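You operate a simulated robot arm through the tools that you are given. There is no shell and no other tool. Be economical: measure what you need, move in short steps, check, and stop when the job is done.

You run a simulated robot arm. Do the job below in one go: nothing can be reset, and whatever is moved stays where it is left.

Task
Wet the stone and rub the grit off the upturned spool insulator.
Fine: press firmly; stone back, insulator to the grade A tray. What is to be rubbed or washed off counts as gone when no trace of it is left.
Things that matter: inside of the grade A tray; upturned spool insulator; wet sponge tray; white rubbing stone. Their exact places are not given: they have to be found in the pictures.

It is judged by the outcome, as a careful person would: the job done as asked, and still so three seconds after it is handed in. It fails if anything else is knocked over, pushed out of place, dropped, spilled or broken.

Robot
A 6-joint arm with a two-finger parallel gripper on a trunk, on a base that drives. Base frame: it is fixed to the floor where the robot stands at the start and does not move with it; the origin is under the middle of the robot, x ahead of it, y to its left, z up; the surface under the hand at the start is at about z = 900. Lengths are in mm, angles in rad, forces in N, time in s.
With the tool pointing down near the work surface it reaches from about 440 to 860 mm from the robot's upright axis, wherever it stands. Its first joint turns from -2.007 to 2.007 rad. Places, roughly: inside of the grade A tray [400, 600, 900]; upturned spool insulator (8x8x8 cm) [400, 100, 900]; wet sponge tray [600, 0, 900]. Payload 4.2 kg.
Tool frame: the origin (TCP) lies between the finger pads and is the grasp point; the fingertips stand 23 mm ahead of it; z points along the fingers, y is the line along which they close. The gripper opens to 94 mm. The fingers are 38 mm wide and 10 mm thick; the gripper's body (54 by 96 mm) begins 39 mm behind the TCP.
Orientation is told as [roll, pitch, yaw] about the base's x, y, z axes, in that order, counted from this pose: with the fingers straight down and closing along the base's y, the tool's x points along the base's -x, its y along +y and its z along -z.

Tools
- The arm moves only by the tool arm_command. Its argument "commands" is a list of rows, each an object (a shift or turn left out is 0, a gripper value left out holds the last) with "turn": the turn, a rotation vector about the tool's x, y, z in degrees, a list of three; "xyz": the shift along the tool's x, y, z in mm, a list of three; "fingers": the finger opening in mm, from 0 to 94. In form: [{"turn": [wx, wy, wz], "xyz": [dx, dy, dz], "fingers": fingers}, ...]. A call has 1 to 12 rows; each row shifts and turns the commanded pose from where the row before left it, along the tool's axes as they then stand. A row lasts 0.2 s, in which the tool goes at most 50 mm and 0.15 rad; a call with a longer step from one row to the next is refused whole, and so is a gripper value outside its range. A pose out of reach is approached as far as the arm can. The call stops where the force on the tool passes 70 N (or 10 N more than at its start, if that is more) or the arm is blocked; 0.2 s more then pass. The fingers move at their own pace (about 108 mm/s each) and stop on an object; they squeeze with about 44 N. The grip force told is the motor's: it shows also when the fingers shut on nothing. Time passes only in rows, and 0.2 s behind the last, so rows that do not move let the fingers close. The reply holds the time, the measured pose of the TCP, the force on the tool along the base axes, the opening and the grip force, in the units named above and with some noise, with the torque about the TCP (base axes, N m) and any sound that the robot's microphone picked up.
- Cameras (640 x 400 px; columns grow to the right, rows downward): "scene" is now at [238.6, 206.7, 1311.7]; the picture's right is [0.08, -1.00, 0.00], its down [-0.51, -0.04, -0.86] and it looks along [0.86, 0.07, -0.51] (base axes); focal length 214 px, centre (320, 200). "wrist" rides on the gripper at [86, 16, -75] in the tool frame; the picture's right is [-0.18, 0.98, 0.00], its down [-0.58, -0.11, -0.81] and it looks along [-0.79, -0.15, 0.59] (tool axes); focal length 243 px, centre (320, 200).
- grab_frame(camera): a new picture of that camera. No time passes.
- raise_lower(by): slides the trunk up (or, below 0, down) by that many mm; the arm and the scene camera ride with it, the base frame stays. It gives what a move gives, with no picture.
- base_move(legs): drives the robot by 1 to 6 legs, each [ahead, turn to the left] in mm and rad, along the robot's own axes; the way and the turn of a leg run together, so that a leg with both is an arc; at most 1500 mm and 3.142 rad a leg. The arm and the cameras ride along, it lands a little off, and it stops where it bumps. It gives what a move gives.
- pan_tilt(pan, tilt): turns the head with the scene camera to pan (to the left, within 1.396 rad either way) and tilt (down, from -0.506 to 1.204), counted from straight ahead of the robot. It gives what a move gives.
- point_at(camera, pixels): for up to 12 pixels [column, row] of the newest picture of that camera ("zoom" is the newest enlarged one), the place [x, y, z] in the base frame of the surface seen there, good to about 2 mm, but the place of the scene camera against the robot may be out by one fixed shift of up to 25 mm in any direction. No time passes.
- enlarge(camera, box): a new picture of the part [left, top, right, bottom] of that camera's present view, enlarged. No time passes.
- sign_off(): hands the job in; it is judged then, once.

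Keep the steps short. Do not move on a guess: measure, check each grasp and each placing, and mend mistakes. In all there are 80 turns and 68 pictures (those below and enlarged ones count). Leave the gripper open and the arm clear of the work at the hand-in unless told otherwise, and finish with a single line.

The tools are called after "Emit:" as name(argument=value, ...) on one line, values as JSON. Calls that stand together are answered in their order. arm_command: Moves the arm, as the interface text tells. Its arguments: {"type":"object","properties":{"commands":{"type":"array"}},"required":["commands"]} The other tools are called the same way: raise_lower (by) slides the trunk up or down; base_move (legs) drives the base; pan_tilt (pan, tilt) turns the head that bears the scene camera; grab_frame (camera) takes a picture; point_at (camera, pixels) gives the place of the surface under pixels of a picture; enlarge (camera, box) takes an enlarged picture of a part of a camera's view; sign_off () hands the job in.

At the start:

```text
clock: 0.0
eef_pos: [492.4, 92.2, 1265.4]
ee_rot: [-0.002, -0.001, -0.001]
wrist_force: [0.6, 0.5, 0.1]
wrist_torque: [-0.03, 0.03, 0.01]
opening: 94.1
grip_force: 0.1
trunk travel left (down, up): [-600.0, 390.0]
robot x, y, heading: [-0.5, -0.2, -0.001]
head pan, tilt: [0.077, 0.541]
```

scene: 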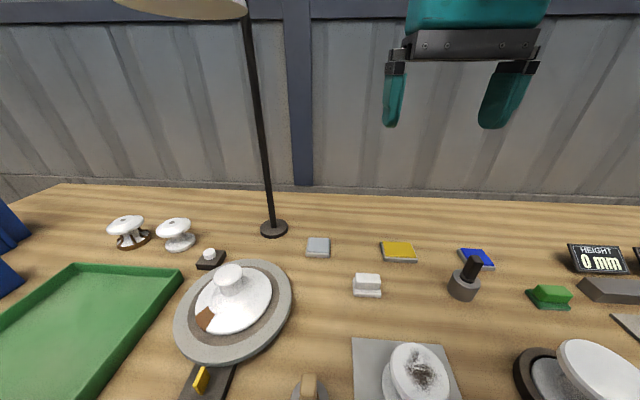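
wrist: 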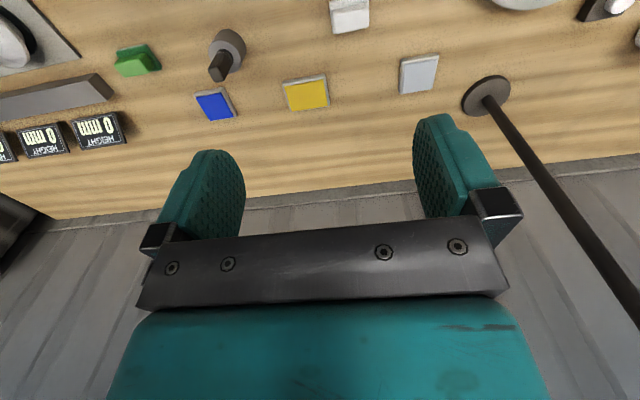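

The scene shows the insulator with dark grit near (415,370), a white stone near (367,285), and coloured pads near (318,247), (398,250) and (476,258). I'll tilt the head down to see the near area.

Emit:
pan_tilt(pan=0.0, tilt=0.95)

Emit:
grab_frame(camera="scene")

```text
clock: 0.9
eef_pos: [491.4, 92.7, 1247.0]
ee_rot: [-0.003, -0.003, -0.001]
wrist_force: [-0.4, 0.3, 0.8]
wrist_torque: [0.0, 0.0, -0.01]
opening: 94.2
grip_force: 0.1
trunk travel left (down, up): [-600.0, 390.0]
robot x, y, heading: [-1.5, -3.6, -0.005]
head pan, tilt: [0.0, 0.949]
```

```text
65 pictures are left
```

scene: 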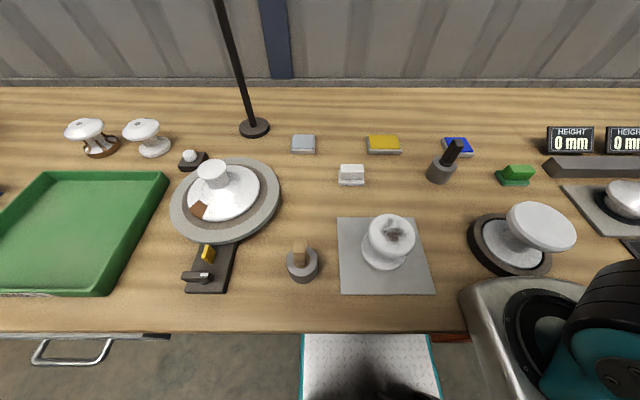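

Several pads could be the sponge tray. I'll enlarge the middle and left parts, and measure candidates.

Emit:
point_at(camera="scene", pixels=[[303, 144], [383, 144], [457, 145], [351, 175], [390, 230], [385, 265], [345, 280], [80, 230], [440, 170], [303, 262], [516, 175], [351, 168]])

Emit:
enlarge(camera="scene", box=[280, 120, 480, 300])

Emit:
enlarge(camera="scene", box=[0, 100, 280, 320])

Emit:
enlarge(camera="scene", box=[440, 100, 640, 300])

```text
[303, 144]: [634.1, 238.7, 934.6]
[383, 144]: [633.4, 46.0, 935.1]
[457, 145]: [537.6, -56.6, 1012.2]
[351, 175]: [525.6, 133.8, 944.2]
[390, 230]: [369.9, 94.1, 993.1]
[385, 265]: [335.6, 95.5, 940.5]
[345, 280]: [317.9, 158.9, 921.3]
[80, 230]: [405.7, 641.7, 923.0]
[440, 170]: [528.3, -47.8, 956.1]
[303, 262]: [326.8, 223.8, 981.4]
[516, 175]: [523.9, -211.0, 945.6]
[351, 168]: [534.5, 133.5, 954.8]
```

```text
2.22 times, centred on (380, 210) of scene
```

zoom: 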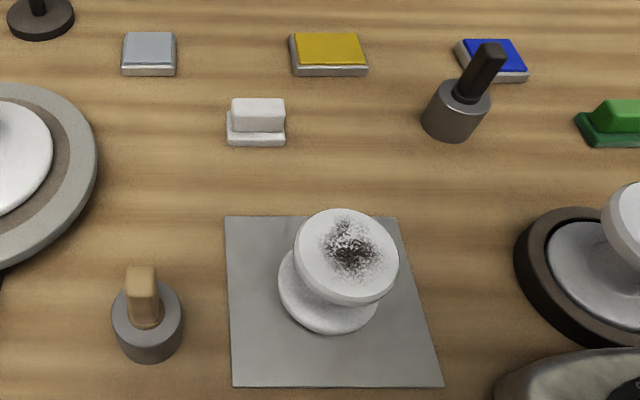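

```text
1.82 times, centred on (140, 210) of scene
```

zoom: 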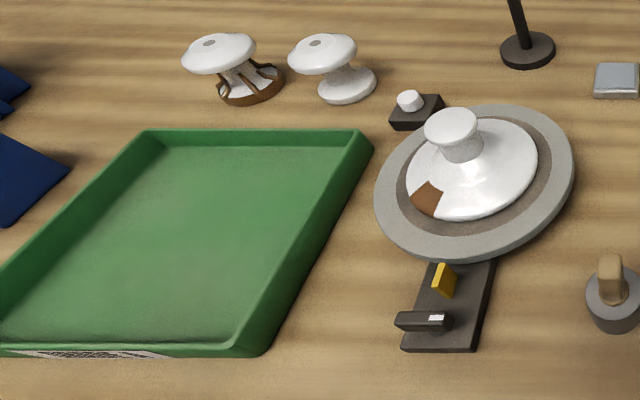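

```text
2.00 times, centred on (540, 200) of scene
```

zoom: 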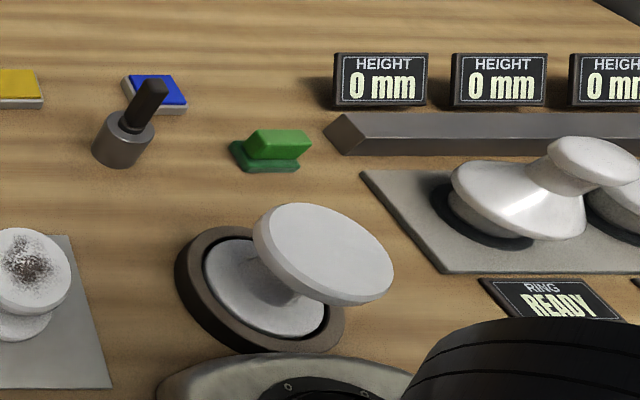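

The yellow pad at about (633,46) best fits the wet sponge tray, and the white stone stands near (530,134). The green tray has a label on its front, and blue trays lie further left. I'll pan left to check which one is grade A.

Emit:
pan_tilt(pan=0.9, tilt=0.8)

Emit:
grab_frame(camera="scene")

```text
clock: 2.1
eef_pos: [492.6, 91.9, 1245.6]
ee_rot: [-0.002, -0.003, 0.001]
wrist_force: [-0.4, 0.0, 0.3]
wrist_torque: [0.01, 0.03, -0.01]
opening: 94.0
grip_force: 0.1
trunk travel left (down, up): [-600.0, 390.0]
robot x, y, heading: [0.7, 1.7, -0.003]
head pan, tilt: [0.901, 0.799]
```

```text
61 pictures are left
```

scene: 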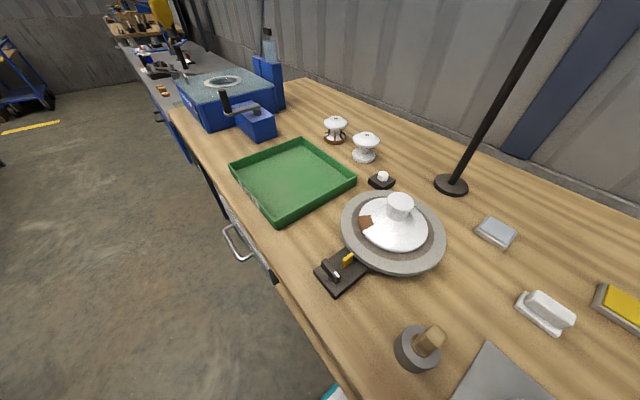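

There's only one tray, the green one, so it's grade A. Next I'll get accurate positions from the wrist camera, where the stone is at about (349,15). First I'll move the tool back and check the camera.

Emit:
pan_tilt(pan=0.0, tilt=0.95)

Emit:
arm_command(commands=[{"turn": [0, -8, 0]}, {"turn": [0, -8, 0]}, {"turn": [0, -8, 0]}, {"turn": [0, -6, 0]}])

Emit:
grab_frame(camera="wrist")

```text
clock: 3.3
eef_pos: [490.4, 92.6, 1247.1]
ee_rot: [-0.001, -0.003, -0.001]
wrist_force: [0.9, -0.2, 0.2]
wrist_torque: [-0.01, 0.0, -0.01]
opening: 94.0
grip_force: 0.1
trunk travel left (down, up): [-600.0, 390.0]
robot x, y, heading: [0.4, 0.5, -0.001]
head pan, tilt: [0.0, 0.949]
```

```text
clock: 4.5
eef_pos: [488.4, 93.1, 1230.5]
ee_rot: [0.002, -0.524, -0.001]
wrist_force: [-0.1, 0.8, 0.0]
wrist_torque: [-0.01, 0.0, 0.01]
opening: 94.0
grip_force: 0.0
out of reach, approached as far as the arm can: row 1
trunk travel left (down, up): [-600.0, 390.0]
robot x, y, heading: [3.0, -2.8, 0.002]
head pan, tilt: [0.0, 0.949]
stopped in row 4: the arm was blocked; the commanded pose is now the measured one
```

```text
60 pictures are left
```

wrist: 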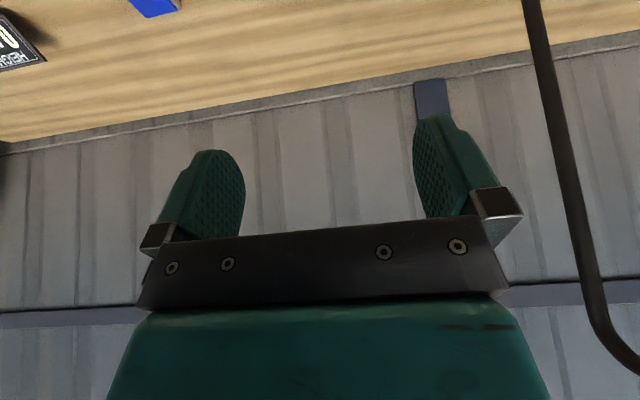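

That turned the view up, the wrong way. I'll turn it back and beyond, and descend a bit.

Emit:
arm_command(commands=[{"turn": [0, 8, 0]}, {"turn": [0, 8, 0]}, {"turn": [0, 8, 0]}, {"turn": [0, 6, 0]}, {"xyz": [20, 0, 30]}, {"xyz": [20, 0, 30]}, {"turn": [0, 8, 0]}, {"turn": [0, 8, 0]}, {"turn": [0, 8, 0]}, {"turn": [0, 6, 0]}])

Emit:
grab_frame(camera="wrist")

```text
clock: 5.2
eef_pos: [490.4, 93.5, 1216.6]
ee_rot: [0.005, -0.176, 0.0]
wrist_force: [0.0, 0.2, -0.3]
wrist_torque: [0.01, 0.01, -0.01]
opening: 94.3
grip_force: 0.1
trunk travel left (down, up): [-600.0, 390.0]
robot x, y, heading: [7.2, -0.6, 0.003]
head pan, tilt: [0.0, 0.949]
stopped in row 3: the arm was blocked; the commanded pose is now the measured one
```

```text
59 pictures are left
```

wrist: 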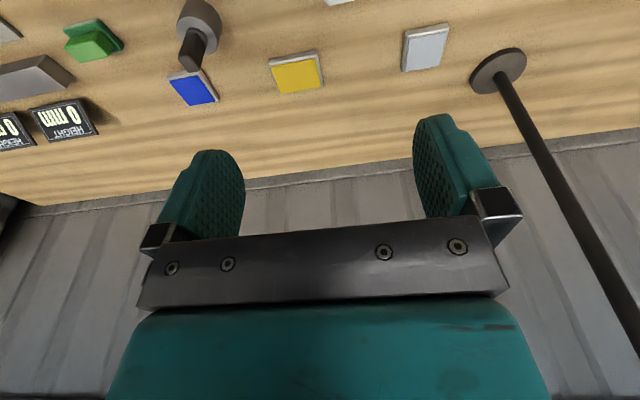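

The arm seems to be near its upper reach limit here. I'll lower it first, then turn.

Emit:
arm_command(commands=[{"xyz": [0, 0, 20]}, {"xyz": [0, 0, 20]}, {"turn": [0, 5, 0]}, {"turn": [0, 5, 0]}, {"turn": [0, 5, 0]}, {"turn": [0, 5, 0]}])

Emit:
grab_frame(camera="wrist")

```text
clock: 6.8
eef_pos: [500.9, 95.2, 1173.0]
ee_rot: [-0.003, 0.174, 0.002]
wrist_force: [0.8, 0.1, -0.2]
wrist_torque: [-0.01, 0.02, 0.01]
opening: 94.0
grip_force: 0.1
trunk travel left (down, up): [-600.0, 390.0]
robot x, y, heading: [3.7, -2.4, 0.002]
head pan, tilt: [0.0, 0.949]
stopped in row 6: the arm was blocked; the commanded pose is now the measured one
```

```text
58 pictures are left
```

wrist: 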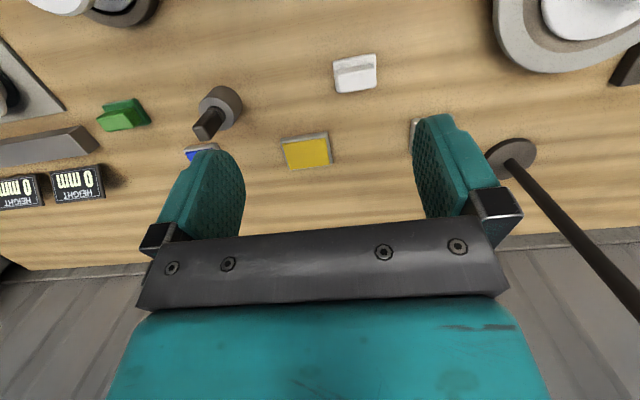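

The stone and the yellow pad are visible now. I'll measure them with the wrist camera and, for the offset, with the scene camera.

Emit:
point_at(camera="wrist", pixels=[[355, 66], [355, 80], [334, 68], [376, 62], [336, 90], [377, 85], [306, 152], [287, 148], [329, 140], [291, 168], [332, 163], [400, 180]])

Emit:
enlarge(camera="wrist", box=[270, 30, 400, 180])

Emit:
grab_frame(camera="scene")

```text
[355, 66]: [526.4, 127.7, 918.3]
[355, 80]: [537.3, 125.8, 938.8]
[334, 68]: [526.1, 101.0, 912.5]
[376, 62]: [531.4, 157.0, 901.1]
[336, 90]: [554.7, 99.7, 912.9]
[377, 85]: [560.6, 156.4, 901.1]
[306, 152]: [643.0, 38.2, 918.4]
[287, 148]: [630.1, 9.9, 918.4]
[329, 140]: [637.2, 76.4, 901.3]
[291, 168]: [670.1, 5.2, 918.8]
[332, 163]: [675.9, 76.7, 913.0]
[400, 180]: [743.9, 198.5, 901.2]
```

```text
2.67 times, centred on (335, 105) of wrist
```

zoom: 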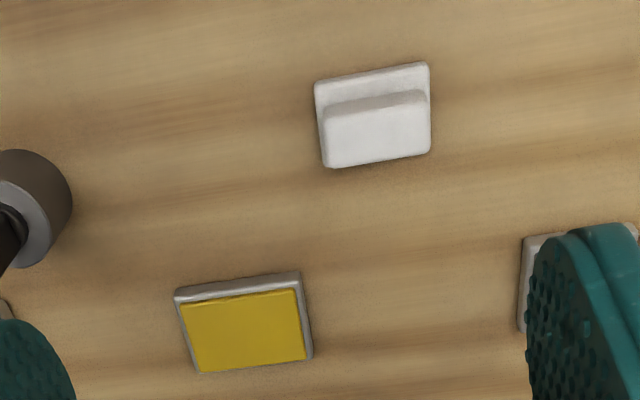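

```text
56 pictures are left
```

scene: 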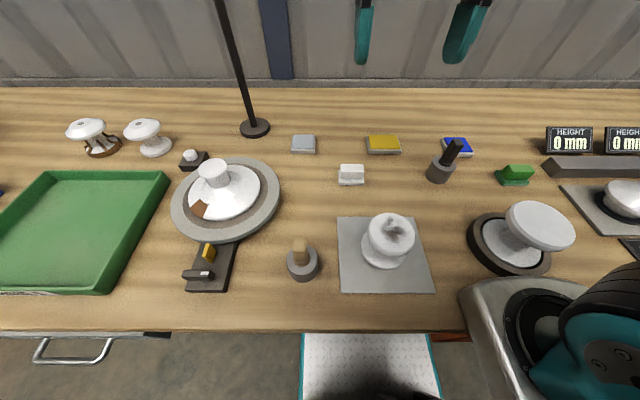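

The stone has a base plate and a ridge handle. I'll zoom in on it, the pad and the insulator with the scene camera.

Emit:
enlarge(camera="scene", box=[320, 125, 410, 195])

Emit:
point_at(camera="zoom", pixels=[[134, 400], [329, 75], [568, 75], [325, 190], [580, 190], [568, 175], [150, 290], [280, 290], [130, 410], [278, 410], [140, 355], [272, 355]])

```text
5.71 times, centred on (365, 160) of scene
```

zoom: 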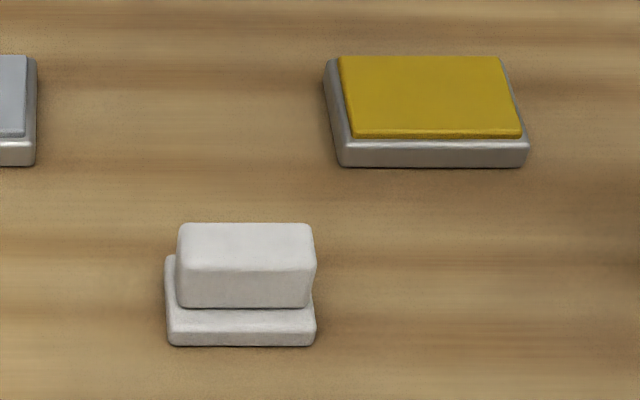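

```text
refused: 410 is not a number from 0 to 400
```

Emit:
point_at(camera="zoom", pixels=[[190, 228], [305, 228], [184, 262], [308, 265], [245, 245], [172, 340], [311, 340], [240, 320], [345, 60], [497, 60], [356, 132], [517, 132]])

Emit:
enlarge(camera="scene", box=[330, 200, 440, 300])

```text
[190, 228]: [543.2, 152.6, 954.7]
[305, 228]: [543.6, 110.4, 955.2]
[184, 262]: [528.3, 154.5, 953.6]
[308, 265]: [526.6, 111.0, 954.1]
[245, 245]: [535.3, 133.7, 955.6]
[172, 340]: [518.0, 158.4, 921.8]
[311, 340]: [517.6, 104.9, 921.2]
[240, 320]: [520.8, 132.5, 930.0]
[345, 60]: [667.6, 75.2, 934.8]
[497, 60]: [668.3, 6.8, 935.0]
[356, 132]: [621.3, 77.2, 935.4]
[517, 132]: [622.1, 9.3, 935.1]
```

```text
4.00 times, centred on (385, 250) of scene
```

zoom: 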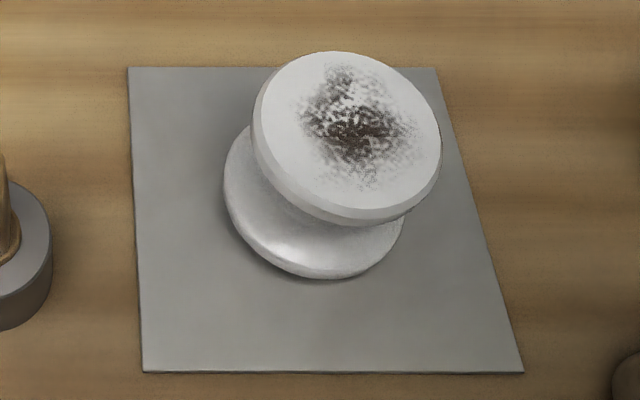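

Emit:
point_at(camera="zoom", pixels=[[333, 56], [262, 110], [436, 150], [350, 210], [350, 135], [300, 265], [300, 205], [228, 190], [345, 75], [355, 188], [303, 125], [415, 130]])

Emit:
point_at(camera="scene", pixels=[[80, 230], [55, 175], [160, 175], [5, 285], [105, 285], [20, 280], [130, 200], [165, 180], [110, 292], [60, 260], [338, 218], [433, 290]])

```text
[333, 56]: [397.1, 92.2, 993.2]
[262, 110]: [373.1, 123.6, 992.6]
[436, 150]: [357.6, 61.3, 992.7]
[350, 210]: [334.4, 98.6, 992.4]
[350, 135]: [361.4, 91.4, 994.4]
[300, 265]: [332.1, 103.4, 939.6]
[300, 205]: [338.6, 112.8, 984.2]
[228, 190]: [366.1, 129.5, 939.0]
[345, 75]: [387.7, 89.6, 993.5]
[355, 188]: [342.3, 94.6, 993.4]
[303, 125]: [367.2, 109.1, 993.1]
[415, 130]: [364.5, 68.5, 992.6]
```

```text
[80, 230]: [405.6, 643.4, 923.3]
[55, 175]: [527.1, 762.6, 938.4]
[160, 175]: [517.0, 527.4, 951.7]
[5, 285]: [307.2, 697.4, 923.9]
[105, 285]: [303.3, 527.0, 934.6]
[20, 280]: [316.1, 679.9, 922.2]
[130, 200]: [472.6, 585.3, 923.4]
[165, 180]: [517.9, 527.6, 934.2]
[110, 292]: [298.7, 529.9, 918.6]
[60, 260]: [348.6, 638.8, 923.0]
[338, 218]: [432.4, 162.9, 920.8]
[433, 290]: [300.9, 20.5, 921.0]
```

The scene camera reads about 19 mm too high. The insulator top is near (365,93,973) and only about 377 mm from the robot's axis, which is too close. I'll back the base up 125 mm, then look with the wrist camera.

Emit:
base_move(legs=[[-125, 0]])

Emit:
grab_frame(camera="wrist")

```text
clock: 7.5
eef_pos: [508.3, 96.5, 1137.8]
ee_rot: [-0.011, 0.175, 0.005]
wrist_force: [0.2, -0.4, 0.2]
wrist_torque: [0.03, -0.03, -0.04]
opening: 93.8
grip_force: 0.0
trunk travel left (down, up): [-600.0, 390.0]
robot x, y, heading: [2.2, -1.3, 0.003]
head pan, tilt: [0.0, 0.949]
stopped in leg 1: the robot was blocked; the commanded pose is now the measured one
```

```text
53 pictures are left
```

wrist: 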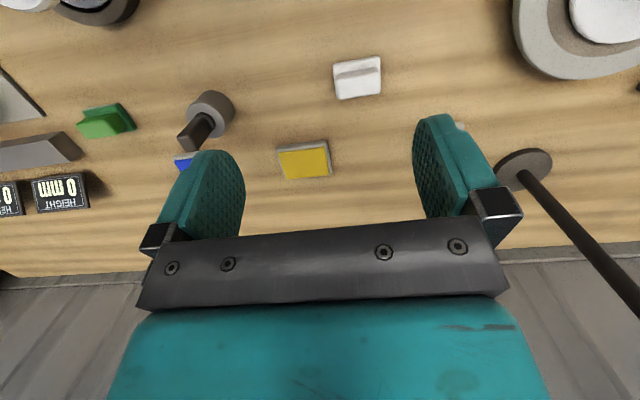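

The base didn't move and the arm keeps sinking, so something may be blocking. I'll look to the right and rear with the head.

Emit:
pan_tilt(pan=-0.7, tilt=1.1)

Emit:
grab_frame(camera="scene")

```text
clock: 8.6
eef_pos: [508.1, 96.8, 1139.9]
ee_rot: [-0.011, 0.177, 0.006]
wrist_force: [-0.3, 0.4, -0.9]
wrist_torque: [0.01, -0.01, 0.02]
opening: 94.0
grip_force: 0.0
trunk travel left (down, up): [-600.0, 390.0]
robot x, y, heading: [1.8, -1.5, 0.004]
head pan, tilt: [-0.7, 1.1]
```

```text
52 pictures are left
```

scene: 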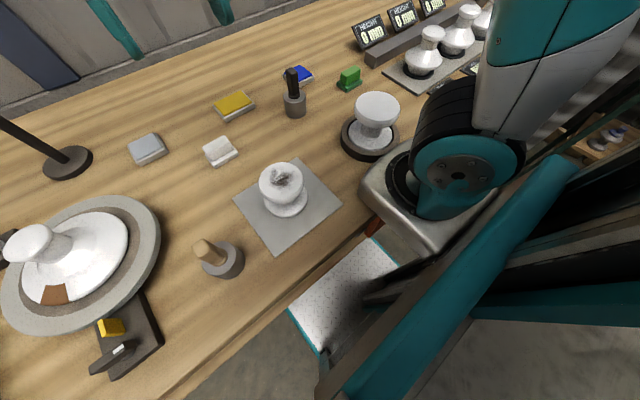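

The arm's silver mount is close to the table edge, and a red-brown thing shows at (372,225). I'll measure heights there.

Emit:
point_at(camera="scene", pixels=[[385, 200], [430, 240], [373, 224], [455, 172], [355, 300], [340, 240], [395, 175], [480, 250], [360, 370], [405, 155], [350, 140], [330, 130]])

Emit:
enlarge(camera="scene", box=[310, 80, 510, 280])

```text
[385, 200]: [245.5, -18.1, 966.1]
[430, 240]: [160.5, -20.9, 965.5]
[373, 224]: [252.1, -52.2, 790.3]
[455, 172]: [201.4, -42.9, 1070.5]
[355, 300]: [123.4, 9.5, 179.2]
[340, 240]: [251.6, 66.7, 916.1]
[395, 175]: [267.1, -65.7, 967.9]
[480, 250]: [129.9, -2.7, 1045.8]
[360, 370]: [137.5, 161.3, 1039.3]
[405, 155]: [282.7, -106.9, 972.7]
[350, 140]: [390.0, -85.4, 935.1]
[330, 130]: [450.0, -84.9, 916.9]
```

```text
2.00 times, centred on (410, 180) of scene
```

zoom: 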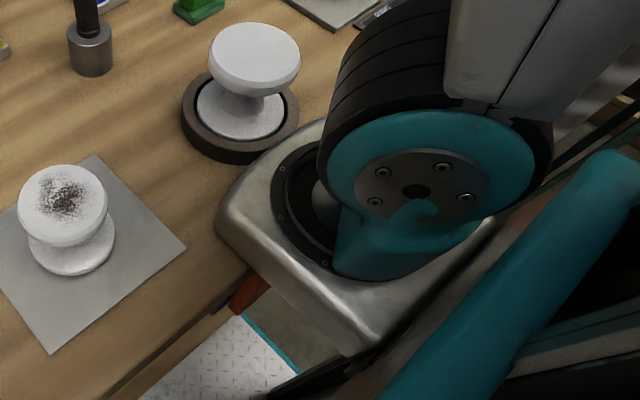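

The mount's top is at z≈947 and it reaches over the table edge, so it's probably resting on the table. I'll raise the trunk by 60 and see.

Emit:
raise_lower(by=60)

Emit:
grab_frame(camera="scene")

```text
clock: 9.6
eef_pos: [509.8, 94.8, 1169.0]
ee_rot: [-0.005, 0.181, 0.005]
wrist_force: [-0.4, 0.2, -0.2]
wrist_torque: [-0.01, 0.03, 0.02]
opening: 94.0
grip_force: 0.1
trunk travel left (down, up): [-660.0, 330.0]
robot x, y, heading: [-0.6, -1.5, 0.003]
head pan, tilt: [-0.7, 1.1]
```

```text
50 pictures are left
```

scene: 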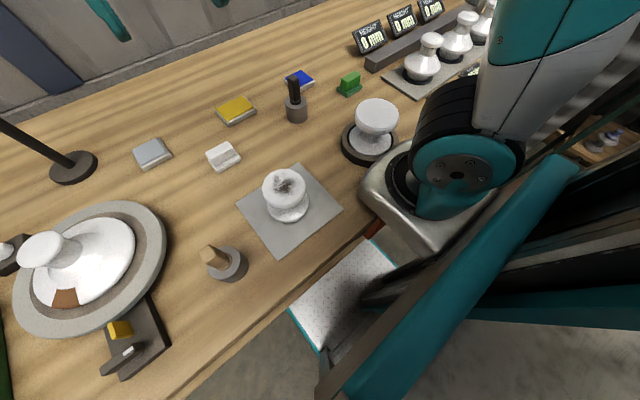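

Emit:
point_at(camera="scene", pixels=[[385, 195], [430, 240], [395, 173], [340, 236], [300, 240]])

Emit:
raise_lower(by=60)

Emit:
base_move(legs=[[-125, 0]])

```text
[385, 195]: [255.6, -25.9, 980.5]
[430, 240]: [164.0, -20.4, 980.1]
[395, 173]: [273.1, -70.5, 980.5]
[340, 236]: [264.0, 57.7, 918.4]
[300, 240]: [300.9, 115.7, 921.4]
```

```text
clock: 10.6
eef_pos: [510.9, 95.6, 1230.5]
ee_rot: [-0.006, 0.182, 0.006]
wrist_force: [0.0, -0.8, -0.6]
wrist_torque: [0.0, 0.01, -0.01]
opening: 94.2
grip_force: 0.1
trunk travel left (down, up): [-720.0, 270.0]
robot x, y, heading: [-1.3, -1.1, -0.001]
head pan, tilt: [-0.7, 1.1]
```

```text
clock: 11.9
eef_pos: [384.7, 95.2, 1230.1]
ee_rot: [-0.006, 0.182, 0.005]
wrist_force: [-0.3, 0.4, -1.3]
wrist_torque: [-0.04, -0.01, 0.02]
opening: 93.9
grip_force: 0.0
trunk travel left (down, up): [-720.0, 270.0]
robot x, y, heading: [-123.9, 0.3, 0.002]
head pan, tilt: [-0.7, 1.1]
```

The mount was resting on the table; now the base is free and backed up to x≈-124. I'll check clearance by lowering the trunk 90, then look with the wrist.

Emit:
raise_lower(by=-90)

Emit:
arm_command(commands=[{"turn": [0, -5, 0]}, {"turn": [0, -5, 0]}, {"xyz": [-30, 0, 0]}, {"xyz": [-30, 0, 0]}, {}])

Emit:
grab_frame(camera="wrist")

Emit:
pan_tilt(pan=0.0, tilt=0.8)

Emit:
grab_frame(camera="scene")

```text
clock: 13.1
eef_pos: [384.9, 95.7, 1141.5]
ee_rot: [-0.005, 0.18, 0.005]
wrist_force: [-0.5, -0.3, -0.1]
wrist_torque: [0.02, 0.03, -0.01]
opening: 93.8
grip_force: 0.0
trunk travel left (down, up): [-630.0, 360.0]
robot x, y, heading: [-124.8, -0.5, -0.0]
head pan, tilt: [-0.7, 1.1]
```

```text
clock: 14.3
eef_pos: [445.5, 96.1, 1138.3]
ee_rot: [-0.007, 0.007, 0.007]
wrist_force: [-0.2, -0.5, -0.2]
wrist_torque: [0.01, -0.01, 0.03]
opening: 93.9
grip_force: 0.1
trunk travel left (down, up): [-630.0, 360.0]
robot x, y, heading: [-124.0, -2.5, 0.003]
head pan, tilt: [-0.7, 1.1]
```

```text
49 pictures are left
```

wrist: 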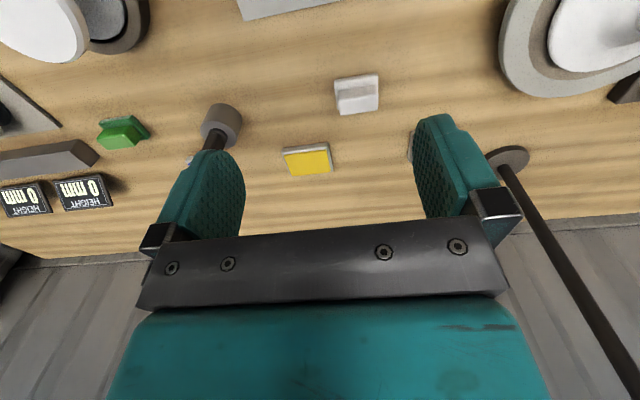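

```text
clock: 15.4
eef_pos: [444.4, 97.2, 1139.6]
ee_rot: [-0.005, 0.007, 0.006]
wrist_force: [0.5, 0.6, 0.1]
wrist_torque: [-0.03, -0.01, 0.02]
opening: 93.9
grip_force: 0.2
trunk travel left (down, up): [-630.0, 360.0]
robot x, y, heading: [-123.9, -0.0, 0.003]
head pan, tilt: [0.0, 0.799]
```

```text
48 pictures are left
```

scene: 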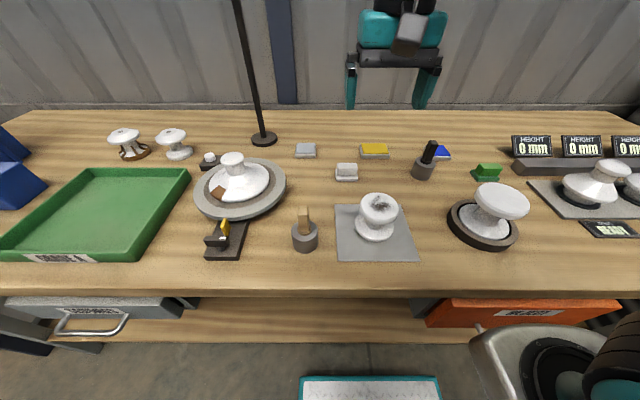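

The view is clear. The stone's top is near (356,92) in the wrist picture; I'll measure the stone, pad and mat.

Emit:
point_at(camera="wrist", pixels=[[356, 100], [339, 98], [376, 94], [336, 84], [374, 77], [342, 110], [377, 107], [288, 153], [326, 147], [294, 172], [331, 168], [280, 140]])

Emit:
enlarge(camera="wrist", box=[270, 60, 400, 180])

```text
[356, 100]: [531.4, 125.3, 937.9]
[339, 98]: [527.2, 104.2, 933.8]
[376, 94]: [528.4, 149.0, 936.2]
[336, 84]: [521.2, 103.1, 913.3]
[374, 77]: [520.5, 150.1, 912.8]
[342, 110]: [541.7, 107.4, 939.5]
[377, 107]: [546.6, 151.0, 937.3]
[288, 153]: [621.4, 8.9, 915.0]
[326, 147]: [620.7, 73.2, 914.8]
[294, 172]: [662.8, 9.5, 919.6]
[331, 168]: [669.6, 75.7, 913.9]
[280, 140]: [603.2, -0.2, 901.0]
```

```text
3.33 times, centred on (335, 120) of wrist
```

zoom: 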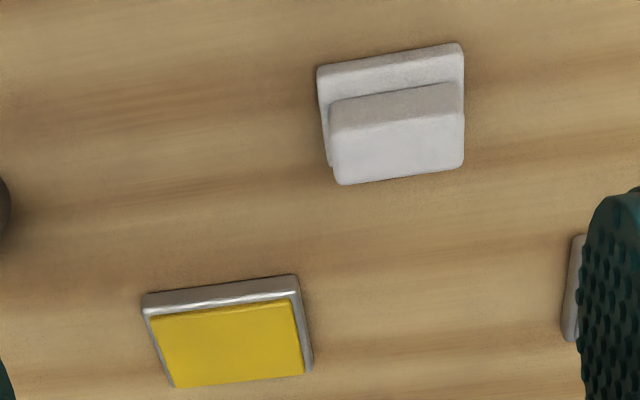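

The stone ridge spans x 527–546 and y 106–151, with its top at 938 and the plate top at 912. I'll turn the hand 90° so the fingers close across the ridge.

Emit:
arm_command(commands=[{"turn": [0, 0, 8]}, {"turn": [0, 0, 8]}, {"turn": [0, 0, 8]}, {"turn": [0, 0, 8]}, {"turn": [0, 0, 8]}, {"turn": [0, 0, 8]}, {"turn": [0, 0, 8]}, {"turn": [0, 0, 8]}, {"turn": [0, 0, 8]}, {"turn": [0, 0, 8]}, {"turn": [0, 0, 8]}, {"turn": [0, 0, 2]}])

Emit:
arm_command(commands=[{"xyz": [10, 30, 0]}, {"xyz": [10, 30, 0]}, {"xyz": [10, 30, 0]}, {"xyz": [0, 0, 40]}, {"xyz": [0, 0, 40]}, {}])

```text
clock: 18.0
eef_pos: [445.2, 95.8, 1140.9]
ee_rot: [-0.006, -0.005, -1.569]
wrist_force: [0.1, 0.0, 0.0]
wrist_torque: [-0.03, 0.03, 0.0]
opening: 94.0
grip_force: 0.0
trunk travel left (down, up): [-630.0, 360.0]
robot x, y, heading: [-121.9, -3.5, -0.001]
head pan, tilt: [0.0, 0.799]
```

```text
clock: 19.4
eef_pos: [534.5, 126.8, 1059.4]
ee_rot: [-0.007, -0.006, -1.566]
wrist_force: [-0.6, 0.5, 0.5]
wrist_torque: [-0.01, -0.01, -0.01]
opening: 93.9
grip_force: 0.1
trunk travel left (down, up): [-630.0, 360.0]
robot x, y, heading: [-125.6, -2.2, 0.009]
head pan, tilt: [0.0, 0.799]
```

Aligned to within 3 mm. I'll descend to z≈975 and check with the scene camera.

Emit:
arm_command(commands=[{"xyz": [2, 2.5, 28]}, {"xyz": [0, 0, 28]}, {"xyz": [0, 0, 28], "fingers": 60}, {}])

Emit:
enlarge(camera="scene", box=[290, 100, 410, 200])

Emit:
grab_frame(camera="wrist")

```text
clock: 20.4
eef_pos: [536.3, 127.7, 975.4]
ee_rot: [-0.007, -0.006, -1.566]
wrist_force: [0.2, 0.1, 0.2]
wrist_torque: [0.02, 0.01, 0.01]
opening: 60.0
grip_force: 0.0
trunk travel left (down, up): [-630.0, 360.0]
robot x, y, heading: [-124.7, -2.0, 0.005]
head pan, tilt: [0.0, 0.799]
```

```text
4.00 times, centred on (350, 150) of scene
```

zoom: 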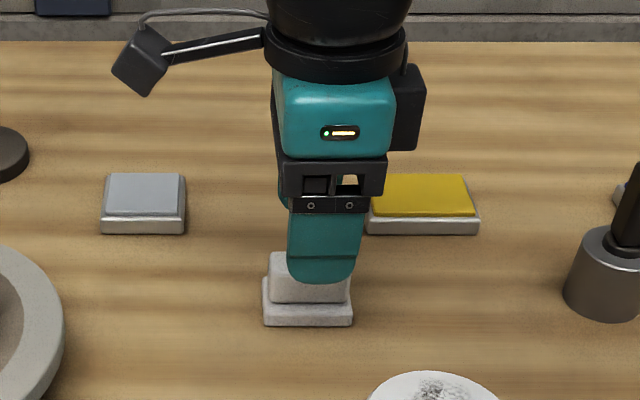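

```text
45 pictures are left
```

wrist: 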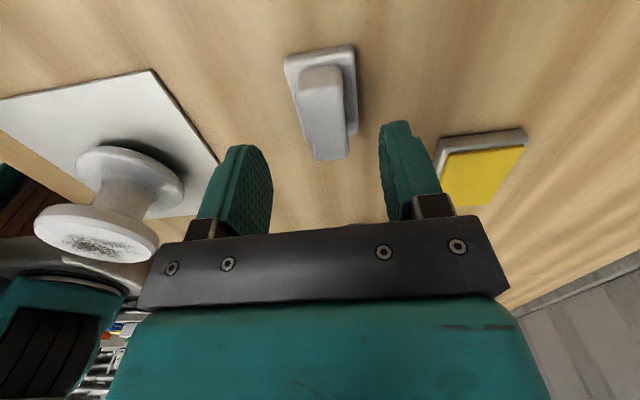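

The fingers straddle the ridge. I'll measure the stone top once more from here.

Emit:
point_at(camera="wrist", pixels=[[308, 70], [338, 70], [315, 155], [343, 154], [320, 110], [287, 62], [352, 48], [356, 125]])

```text
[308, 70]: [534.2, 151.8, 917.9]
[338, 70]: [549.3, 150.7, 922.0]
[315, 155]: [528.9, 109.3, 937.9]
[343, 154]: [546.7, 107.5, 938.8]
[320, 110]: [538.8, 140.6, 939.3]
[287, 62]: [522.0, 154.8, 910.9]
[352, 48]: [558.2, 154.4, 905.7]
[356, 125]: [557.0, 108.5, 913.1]
```

The centre is about (538,129). I'll descend to z 937 (tips at 914, just over the plate at 912) and close.

Emit:
arm_command(commands=[{"xyz": [1, 2, 15]}, {"xyz": [0, 0, 14]}, {"xyz": [0, 0, 9]}, {}, {"fingers": 10}, {}, {}, {}])

```text
clock: 22.2
eef_pos: [538.6, 128.9, 937.2]
ee_rot: [-0.007, -0.005, -1.567]
wrist_force: [1.0, 0.0, 1.4]
wrist_torque: [0.03, -0.08, -0.01]
opening: 23.3
grip_force: 43.7
trunk travel left (down, up): [-630.0, 360.0]
robot x, y, heading: [-122.3, -4.4, 0.003]
head pan, tilt: [0.0, 0.799]
```

The stone is gripped at 23 mm opening. I'll lift it 70 and carry it over the sponge at (645,42).

Emit:
arm_command(commands=[{"xyz": [0, 0, -25]}, {"xyz": [0, 0, -25]}, {"xyz": [0, 0, -20]}, {"xyz": [-22, 27, 0]}, {"xyz": [-22, 27, 0]}, {"xyz": [-22, 27, 0]}, {"xyz": [-21, 25.5, 0]}, {}])

Emit:
grab_frame(camera="scene")

Emit:
grab_frame(camera="wrist")

```text
clock: 24.0
eef_pos: [644.7, 43.5, 1005.6]
ee_rot: [-0.008, -0.005, -1.565]
wrist_force: [-0.1, -1.6, 0.2]
wrist_torque: [-0.03, 0.01, -0.03]
opening: 9.9
grip_force: 0.1
trunk travel left (down, up): [-630.0, 360.0]
robot x, y, heading: [-125.6, -3.0, 0.002]
head pan, tilt: [0.0, 0.799]
```

```text
44 pictures are left
```

scene: 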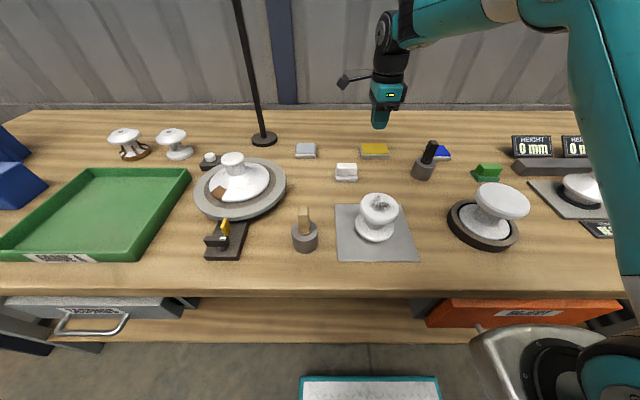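

```text
43 pictures are left
```

wrist: 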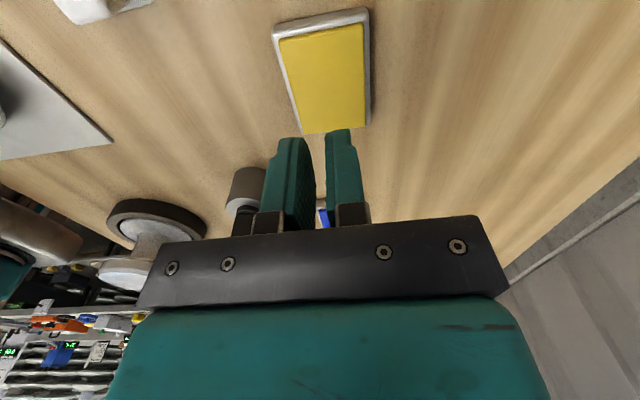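

The fingers came up empty: the opening is 9.9 and the stone is still in its place at (346,172). I'll look at how it stands now.

Emit:
enlarge(camera="scene", box=[325, 150, 370, 190])

Emit:
point_at(camera="zoom", pixels=[[200, 140], [430, 140], [205, 225], [435, 225], [310, 180], [205, 300], [310, 265], [310, 250], [310, 230], [150, 270]])

```text
10.00 times, centred on (348, 170) of scene
```

zoom: 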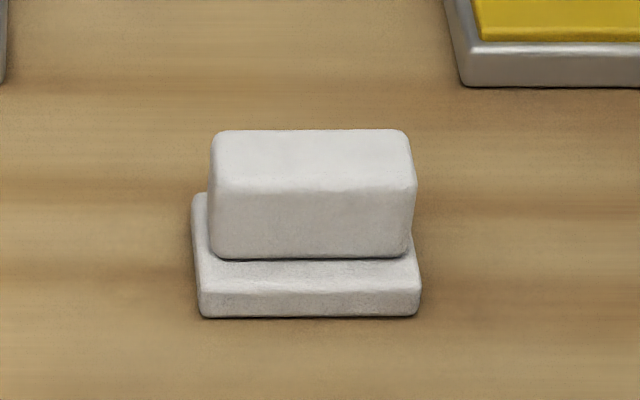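

```text
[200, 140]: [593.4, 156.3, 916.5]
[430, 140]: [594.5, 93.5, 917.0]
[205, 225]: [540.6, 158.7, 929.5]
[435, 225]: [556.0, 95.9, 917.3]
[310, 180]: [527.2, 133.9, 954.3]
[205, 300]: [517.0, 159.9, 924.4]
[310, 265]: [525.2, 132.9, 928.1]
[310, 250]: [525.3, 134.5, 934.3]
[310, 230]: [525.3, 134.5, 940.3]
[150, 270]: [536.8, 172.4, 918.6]
```

The stone hasn't moved. Its ridge face is vertical, so the pads slipped off. I'll return, go a little deeper, close for longer and lift slowly.

Emit:
arm_command(commands=[{"xyz": [22, -27, 0], "fingers": 60}, {"xyz": [22, -27, 0]}, {"xyz": [22, -27, 0]}, {"xyz": [19.5, -24.5, 0]}, {"xyz": [0, 0, 24]}, {"xyz": [0, 0, 24]}, {"xyz": [0, 0, 15]}, {"xyz": [0, 0, 3]}, {"xyz": [0, 0, 2]}, {"xyz": [0, 0, 1]}, {}])

```text
clock: 26.4
eef_pos: [539.6, 126.3, 939.2]
ee_rot: [-0.007, -0.004, -1.565]
wrist_force: [0.2, -0.2, -0.6]
wrist_torque: [0.0, 0.01, 0.02]
opening: 60.0
grip_force: 0.1
trunk travel left (down, up): [-630.0, 360.0]
robot x, y, heading: [-126.1, -3.5, 0.007]
head pan, tilt: [0.0, 0.799]
```

Emit:
arm_command(commands=[{"xyz": [2, -1, 1]}, {"xyz": [0, 0, 1]}, {"xyz": [0, 0, 1]}, {}])

```text
clock: 27.4
eef_pos: [538.8, 129.1, 934.7]
ee_rot: [-0.007, -0.007, -1.565]
wrist_force: [-0.1, -0.2, 1.0]
wrist_torque: [-0.01, 0.01, -0.01]
opening: 59.9
grip_force: 0.2
trunk travel left (down, up): [-630.0, 360.0]
robot x, y, heading: [-123.0, -1.1, 0.002]
head pan, tilt: [0.0, 0.799]
```

Emit:
arm_command(commands=[{"xyz": [0, 0, 1]}, {}])

Emit:
arm_command(commands=[{"fingers": 0}, {}, {}, {}, {}, {"xyz": [0, 0, -2]}, {"xyz": [0, 0, -2]}, {"xyz": [0, 0, -2]}, {"xyz": [0, 0, -3]}, {}, {}])

Emit:
enlarge(camera="scene", box=[300, 120, 400, 190])

```text
clock: 28.0
eef_pos: [538.4, 129.3, 935.3]
ee_rot: [-0.006, -0.006, -1.566]
wrist_force: [0.4, 0.6, -0.4]
wrist_torque: [0.05, -0.02, 0.05]
opening: 59.9
grip_force: 0.1
trunk travel left (down, up): [-630.0, 360.0]
robot x, y, heading: [-120.8, -0.8, 0.002]
head pan, tilt: [0.0, 0.799]
```

```text
clock: 30.4
eef_pos: [538.4, 129.2, 943.0]
ee_rot: [-0.005, -0.004, -1.566]
wrist_force: [-0.1, 0.2, -1.0]
wrist_torque: [-0.02, 0.04, 0.0]
opening: 39.3
grip_force: 43.4
trunk travel left (down, up): [-630.0, 360.0]
robot x, y, heading: [-124.8, -0.4, 0.005]
head pan, tilt: [0.0, 0.799]
```

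```text
5.71 times, centred on (350, 155) of scene
```

zoom: 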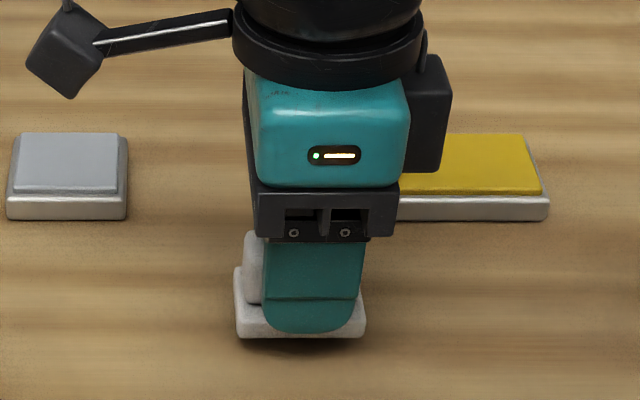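

The stone did lift, but the pads (39 mm opening) hold it only by the plate edges with the tips. I'll set it down, open just enough to go over the ridge, rest the tips on the ledge and regrip the ridge.

Emit:
arm_command(commands=[{"xyz": [0, 0, 3]}, {"xyz": [0, 0, 3]}, {"xyz": [0, 0, 2]}, {"xyz": [0, 0, 1]}, {}, {"fingers": 50}, {}, {"xyz": [0, 0, -10]}, {"fingers": 30}, {}, {}])

Emit:
enlarge(camera="scene", box=[300, 120, 400, 190])

```text
clock: 32.8
eef_pos: [538.4, 128.2, 944.4]
ee_rot: [-0.006, -0.005, -1.566]
wrist_force: [0.0, 0.1, -0.4]
wrist_torque: [-0.03, -0.01, 0.0]
opening: 29.8
grip_force: 0.0
trunk travel left (down, up): [-630.0, 360.0]
robot x, y, heading: [-122.0, -4.5, 0.006]
head pan, tilt: [0.0, 0.799]
```

```text
5.71 times, centred on (350, 155) of scene
```

zoom: 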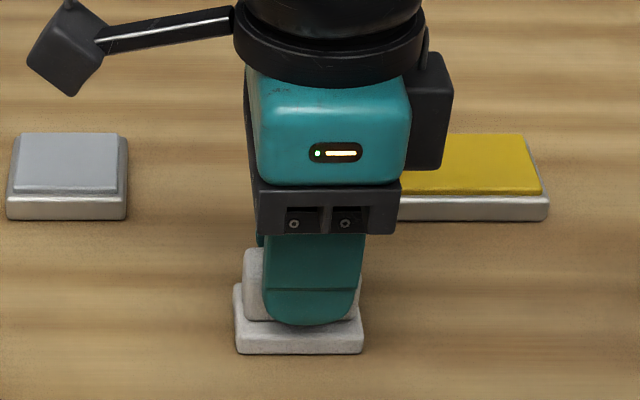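

Finger centre is at column 313 and the stone's at 298, so I'm about 5 mm too far right. I'll shift 5 mm left and descend onto the ledge in small steps.

Emit:
arm_command(commands=[{"xyz": [5, 0, 0]}, {"xyz": [0, 0, 4]}, {"xyz": [0, 0, 2]}, {"xyz": [0, 0, 1]}, {"xyz": [0, 0, 1]}, {}])

Emit:
arm_command(commands=[{"xyz": [0, 0, 1]}, {"xyz": [0, 0, 1]}, {"xyz": [0, 0, 1]}, {}])

```text
clock: 34.2
eef_pos: [537.3, 134.4, 936.6]
ee_rot: [-0.008, -0.005, -1.565]
wrist_force: [0.4, 0.0, 0.2]
wrist_torque: [-0.04, -0.02, 0.0]
opening: 29.8
grip_force: 0.2
trunk travel left (down, up): [-630.0, 360.0]
robot x, y, heading: [-119.7, -2.6, 0.006]
head pan, tilt: [0.0, 0.799]
```

```text
clock: 35.2
eef_pos: [538.9, 134.2, 934.8]
ee_rot: [-0.004, -0.006, -1.567]
wrist_force: [0.1, -2.2, 15.0]
wrist_torque: [0.2, -0.16, 0.01]
opening: 29.5
grip_force: 0.0
trunk travel left (down, up): [-630.0, 360.0]
robot x, y, heading: [-121.3, 2.5, 0.008]
head pan, tilt: [0.0, 0.799]
```

The tips rest on the ledge with 15 N. I'll back off half a millimetre, close and lift slowly.

Emit:
arm_command(commands=[{"xyz": [0, 0, -0.7]}, {"fingers": 0}, {}, {}, {}, {}, {"xyz": [0, 0, -2]}, {"xyz": [0, 0, -3]}, {"xyz": [0, 0, -3]}, {}])

Emit:
enlarge(camera="scene", box=[300, 120, 400, 190])

```text
clock: 37.4
eef_pos: [537.6, 133.8, 941.8]
ee_rot: [-0.009, -0.008, -1.565]
wrist_force: [-0.3, 0.0, -1.5]
wrist_torque: [0.0, 0.0, 0.0]
opening: 23.4
grip_force: 43.9
trunk travel left (down, up): [-630.0, 360.0]
robot x, y, heading: [-130.1, -0.7, 0.001]
head pan, tilt: [0.0, 0.799]
```

```text
5.71 times, centred on (350, 155) of scene
```

zoom: 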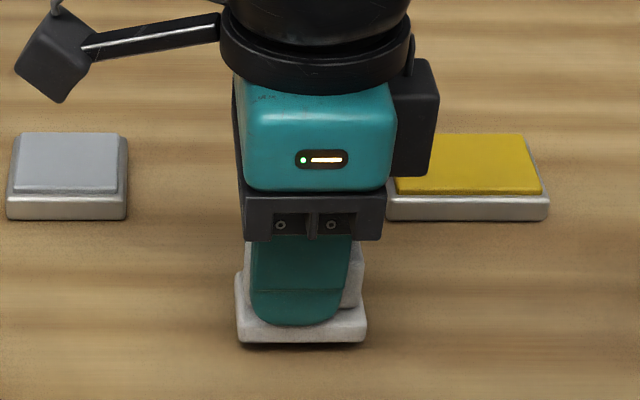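

It's holding: opening 23.4, load about 1.5 N. I'll lift gently to z≈1000.

Emit:
arm_command(commands=[{"xyz": [0, 0, -4]}, {"xyz": [0, 0, -6]}, {"xyz": [0, 0, -8]}, {"xyz": [0, 0, -8]}, {"xyz": [0, 0, -8]}, {"xyz": [0, 0, -8]}, {"xyz": [0, 0, -6]}, {}])

```text
clock: 39.2
eef_pos: [538.3, 133.7, 990.5]
ee_rot: [-0.008, -0.006, -1.566]
wrist_force: [0.6, 0.2, -2.3]
wrist_torque: [0.02, 0.0, -0.03]
opening: 23.7
grip_force: 43.8
trunk travel left (down, up): [-630.0, 360.0]
robot x, y, heading: [-124.9, -5.2, 0.002]
head pan, tilt: [0.0, 0.799]
```

Held at 23.7. Now I'll carry it smoothly to over the sponge.

Emit:
arm_command(commands=[{"xyz": [-5, 6, 0]}, {"xyz": [-10, 11, 0]}, {"xyz": [-11, 13, 0]}, {"xyz": [-11, 13, 0]}, {"xyz": [-11, 13, 0]}, {"xyz": [-11, 13, 0]}, {"xyz": [-11, 13, 0]}, {"xyz": [-10, 11, 0]}, {"xyz": [-7, 9, 0]}, {"xyz": [-4, 5, 0]}, {}])

Emit:
enlarge(camera="scene", box=[320, 80, 440, 180])

```text
clock: 41.6
eef_pos: [645.6, 42.6, 989.2]
ee_rot: [-0.007, -0.005, -1.565]
wrist_force: [-0.4, -0.8, -1.7]
wrist_torque: [0.0, 0.01, 0.04]
opening: 23.4
grip_force: 43.6
trunk travel left (down, up): [-630.0, 360.0]
robot x, y, heading: [-123.8, -3.4, 0.007]
head pan, tilt: [0.0, 0.799]
```

```text
4.00 times, centred on (380, 130) of scene
```

zoom: 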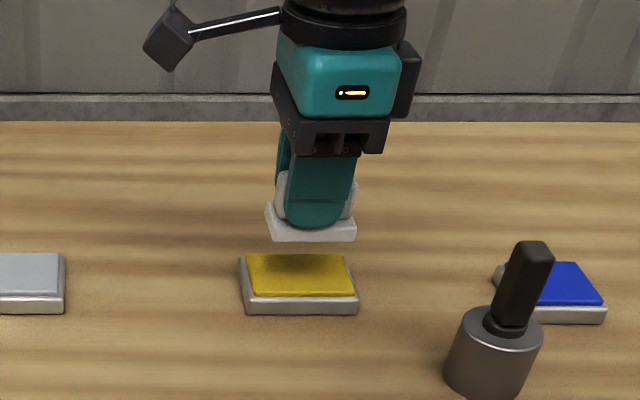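

The stone is above the yellow sponge. I'll lower it onto the sponge.

Emit:
arm_command(commands=[{"xyz": [0, 0, 10]}, {"xyz": [0, 0, 10]}, {"xyz": [0, 0, 8]}, {"xyz": [0, 0, 4]}, {"xyz": [0, 0, 2]}, {"xyz": [0, 0, 1]}, {}])

```text
clock: 43.2
eef_pos: [644.9, 42.7, 955.6]
ee_rot: [-0.007, -0.005, -1.565]
wrist_force: [1.3, 0.1, -2.5]
wrist_torque: [-0.01, 0.01, 0.0]
opening: 23.6
grip_force: 43.7
trunk travel left (down, up): [-630.0, 360.0]
robot x, y, heading: [-122.0, -4.4, 0.003]
head pan, tilt: [0.0, 0.799]
```

Emit:
arm_command(commands=[{"xyz": [0, 0, 1]}, {"xyz": [0, 0, 1]}, {"xyz": [0, 0, 1]}, {}, {}])

```text
clock: 44.4
eef_pos: [646.4, 43.5, 953.2]
ee_rot: [-0.004, -0.005, -1.565]
wrist_force: [-1.0, -1.2, 10.2]
wrist_torque: [0.2, -0.2, 0.0]
opening: 23.5
grip_force: 43.7
trunk travel left (down, up): [-630.0, 360.0]
robot x, y, heading: [-124.8, -4.1, 0.005]
head pan, tilt: [0.0, 0.799]
```

The contact force is 10 N. I'll press a touch more, hold, then lift and look at the stone and sponge.

Emit:
arm_command(commands=[{"xyz": [0, 0, 0.7]}, {}, {}, {}, {}, {}, {}, {}, {}])

Emit:
arm_command(commands=[{"xyz": [0, 0, -3]}, {"xyz": [0, 0, -6]}, {"xyz": [0, 0, -10]}, {"xyz": [0, 0, -10]}, {"xyz": [0, 0, -10]}, {"xyz": [0, 0, -10]}, {}])

Emit:
enlarge(camera="scene", box=[320, 80, 440, 180])

```text
clock: 46.4
eef_pos: [646.7, 43.8, 953.0]
ee_rot: [-0.003, -0.005, -1.565]
wrist_force: [6.2, 0.8, 30.5]
wrist_torque: [0.25, -0.37, 0.02]
opening: 23.4
grip_force: 44.0
trunk travel left (down, up): [-630.0, 360.0]
robot x, y, heading: [-118.0, -4.3, 0.004]
head pan, tilt: [0.0, 0.799]
```

```text
clock: 48.0
eef_pos: [645.0, 43.4, 1000.1]
ee_rot: [-0.006, -0.006, -1.565]
wrist_force: [-0.4, 0.3, -1.9]
wrist_torque: [0.05, -0.03, 0.0]
opening: 23.8
grip_force: 44.2
trunk travel left (down, up): [-630.0, 360.0]
robot x, y, heading: [-126.0, 0.7, 0.003]
head pan, tilt: [0.0, 0.799]
```

```text
4.00 times, centred on (380, 130) of scene
```

zoom: 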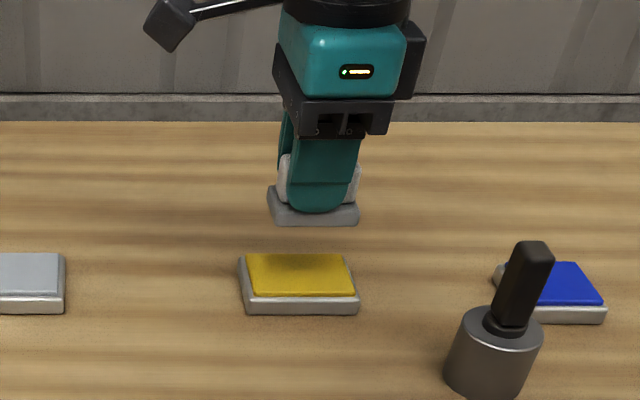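

The plate has turned darker, so it's wet. I'll raise to z≈1045 and carry it to over the insulator at about (365,93).

Emit:
arm_command(commands=[{"xyz": [0, 0, -10]}, {"xyz": [0, 0, -15]}, {"xyz": [0, 0, -15]}, {"xyz": [0, 0, -8]}, {"xyz": [2, -12, 0]}, {"xyz": [4, -22, 0]}, {"xyz": [5, -26, 0]}, {"xyz": [5, -26, 0]}, {"xyz": [5, -26, 0]}, {"xyz": [4, -22, 0]}, {"xyz": [2, -10, 0]}, {}])

Emit:
arm_command(commands=[{"xyz": [2, -12, 0]}, {"xyz": [4, -22, 0]}, {"xyz": [5, -26, 0]}, {"xyz": [5, -26, 0]}, {"xyz": [4, -22, 0]}, {"xyz": [2, -16, 0]}, {"xyz": [1, -11, 0]}, {}])

Emit:
grab_frame(camera="scene")

Emit:
grab_frame(camera="wrist")

```text
clock: 50.6
eef_pos: [501.8, 71.3, 1049.3]
ee_rot: [-0.008, -0.005, -1.566]
wrist_force: [-0.2, 0.3, -2.3]
wrist_torque: [0.03, 0.02, 0.03]
opening: 23.3
grip_force: 44.0
trunk travel left (down, up): [-630.0, 360.0]
robot x, y, heading: [-123.7, 2.5, 0.002]
head pan, tilt: [0.0, 0.799]
```

```text
clock: 52.4
eef_pos: [367.0, 93.4, 1049.7]
ee_rot: [-0.006, -0.005, -1.565]
wrist_force: [-0.2, -0.6, -2.2]
wrist_torque: [0.02, 0.04, 0.01]
opening: 23.5
grip_force: 44.0
trunk travel left (down, up): [-630.0, 360.0]
robot x, y, heading: [-125.9, 2.6, 0.008]
head pan, tilt: [0.0, 0.799]
```

```text
36 pictures are left
```

scene: 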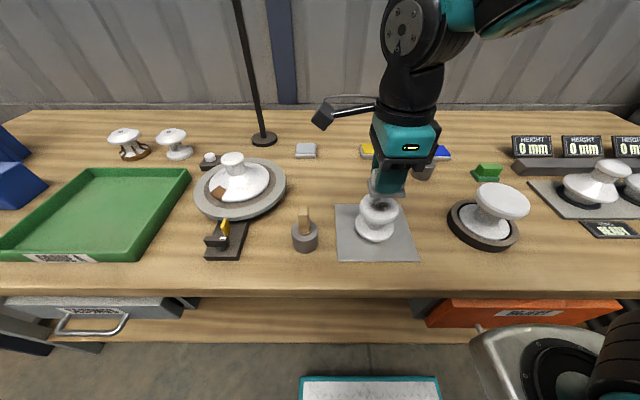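

```text
35 pictures are left
```

wrist: 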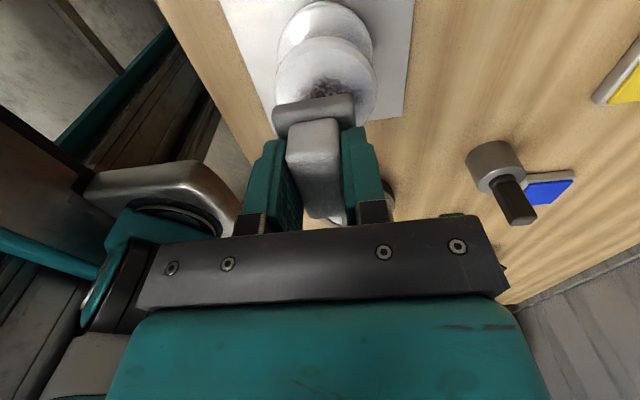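

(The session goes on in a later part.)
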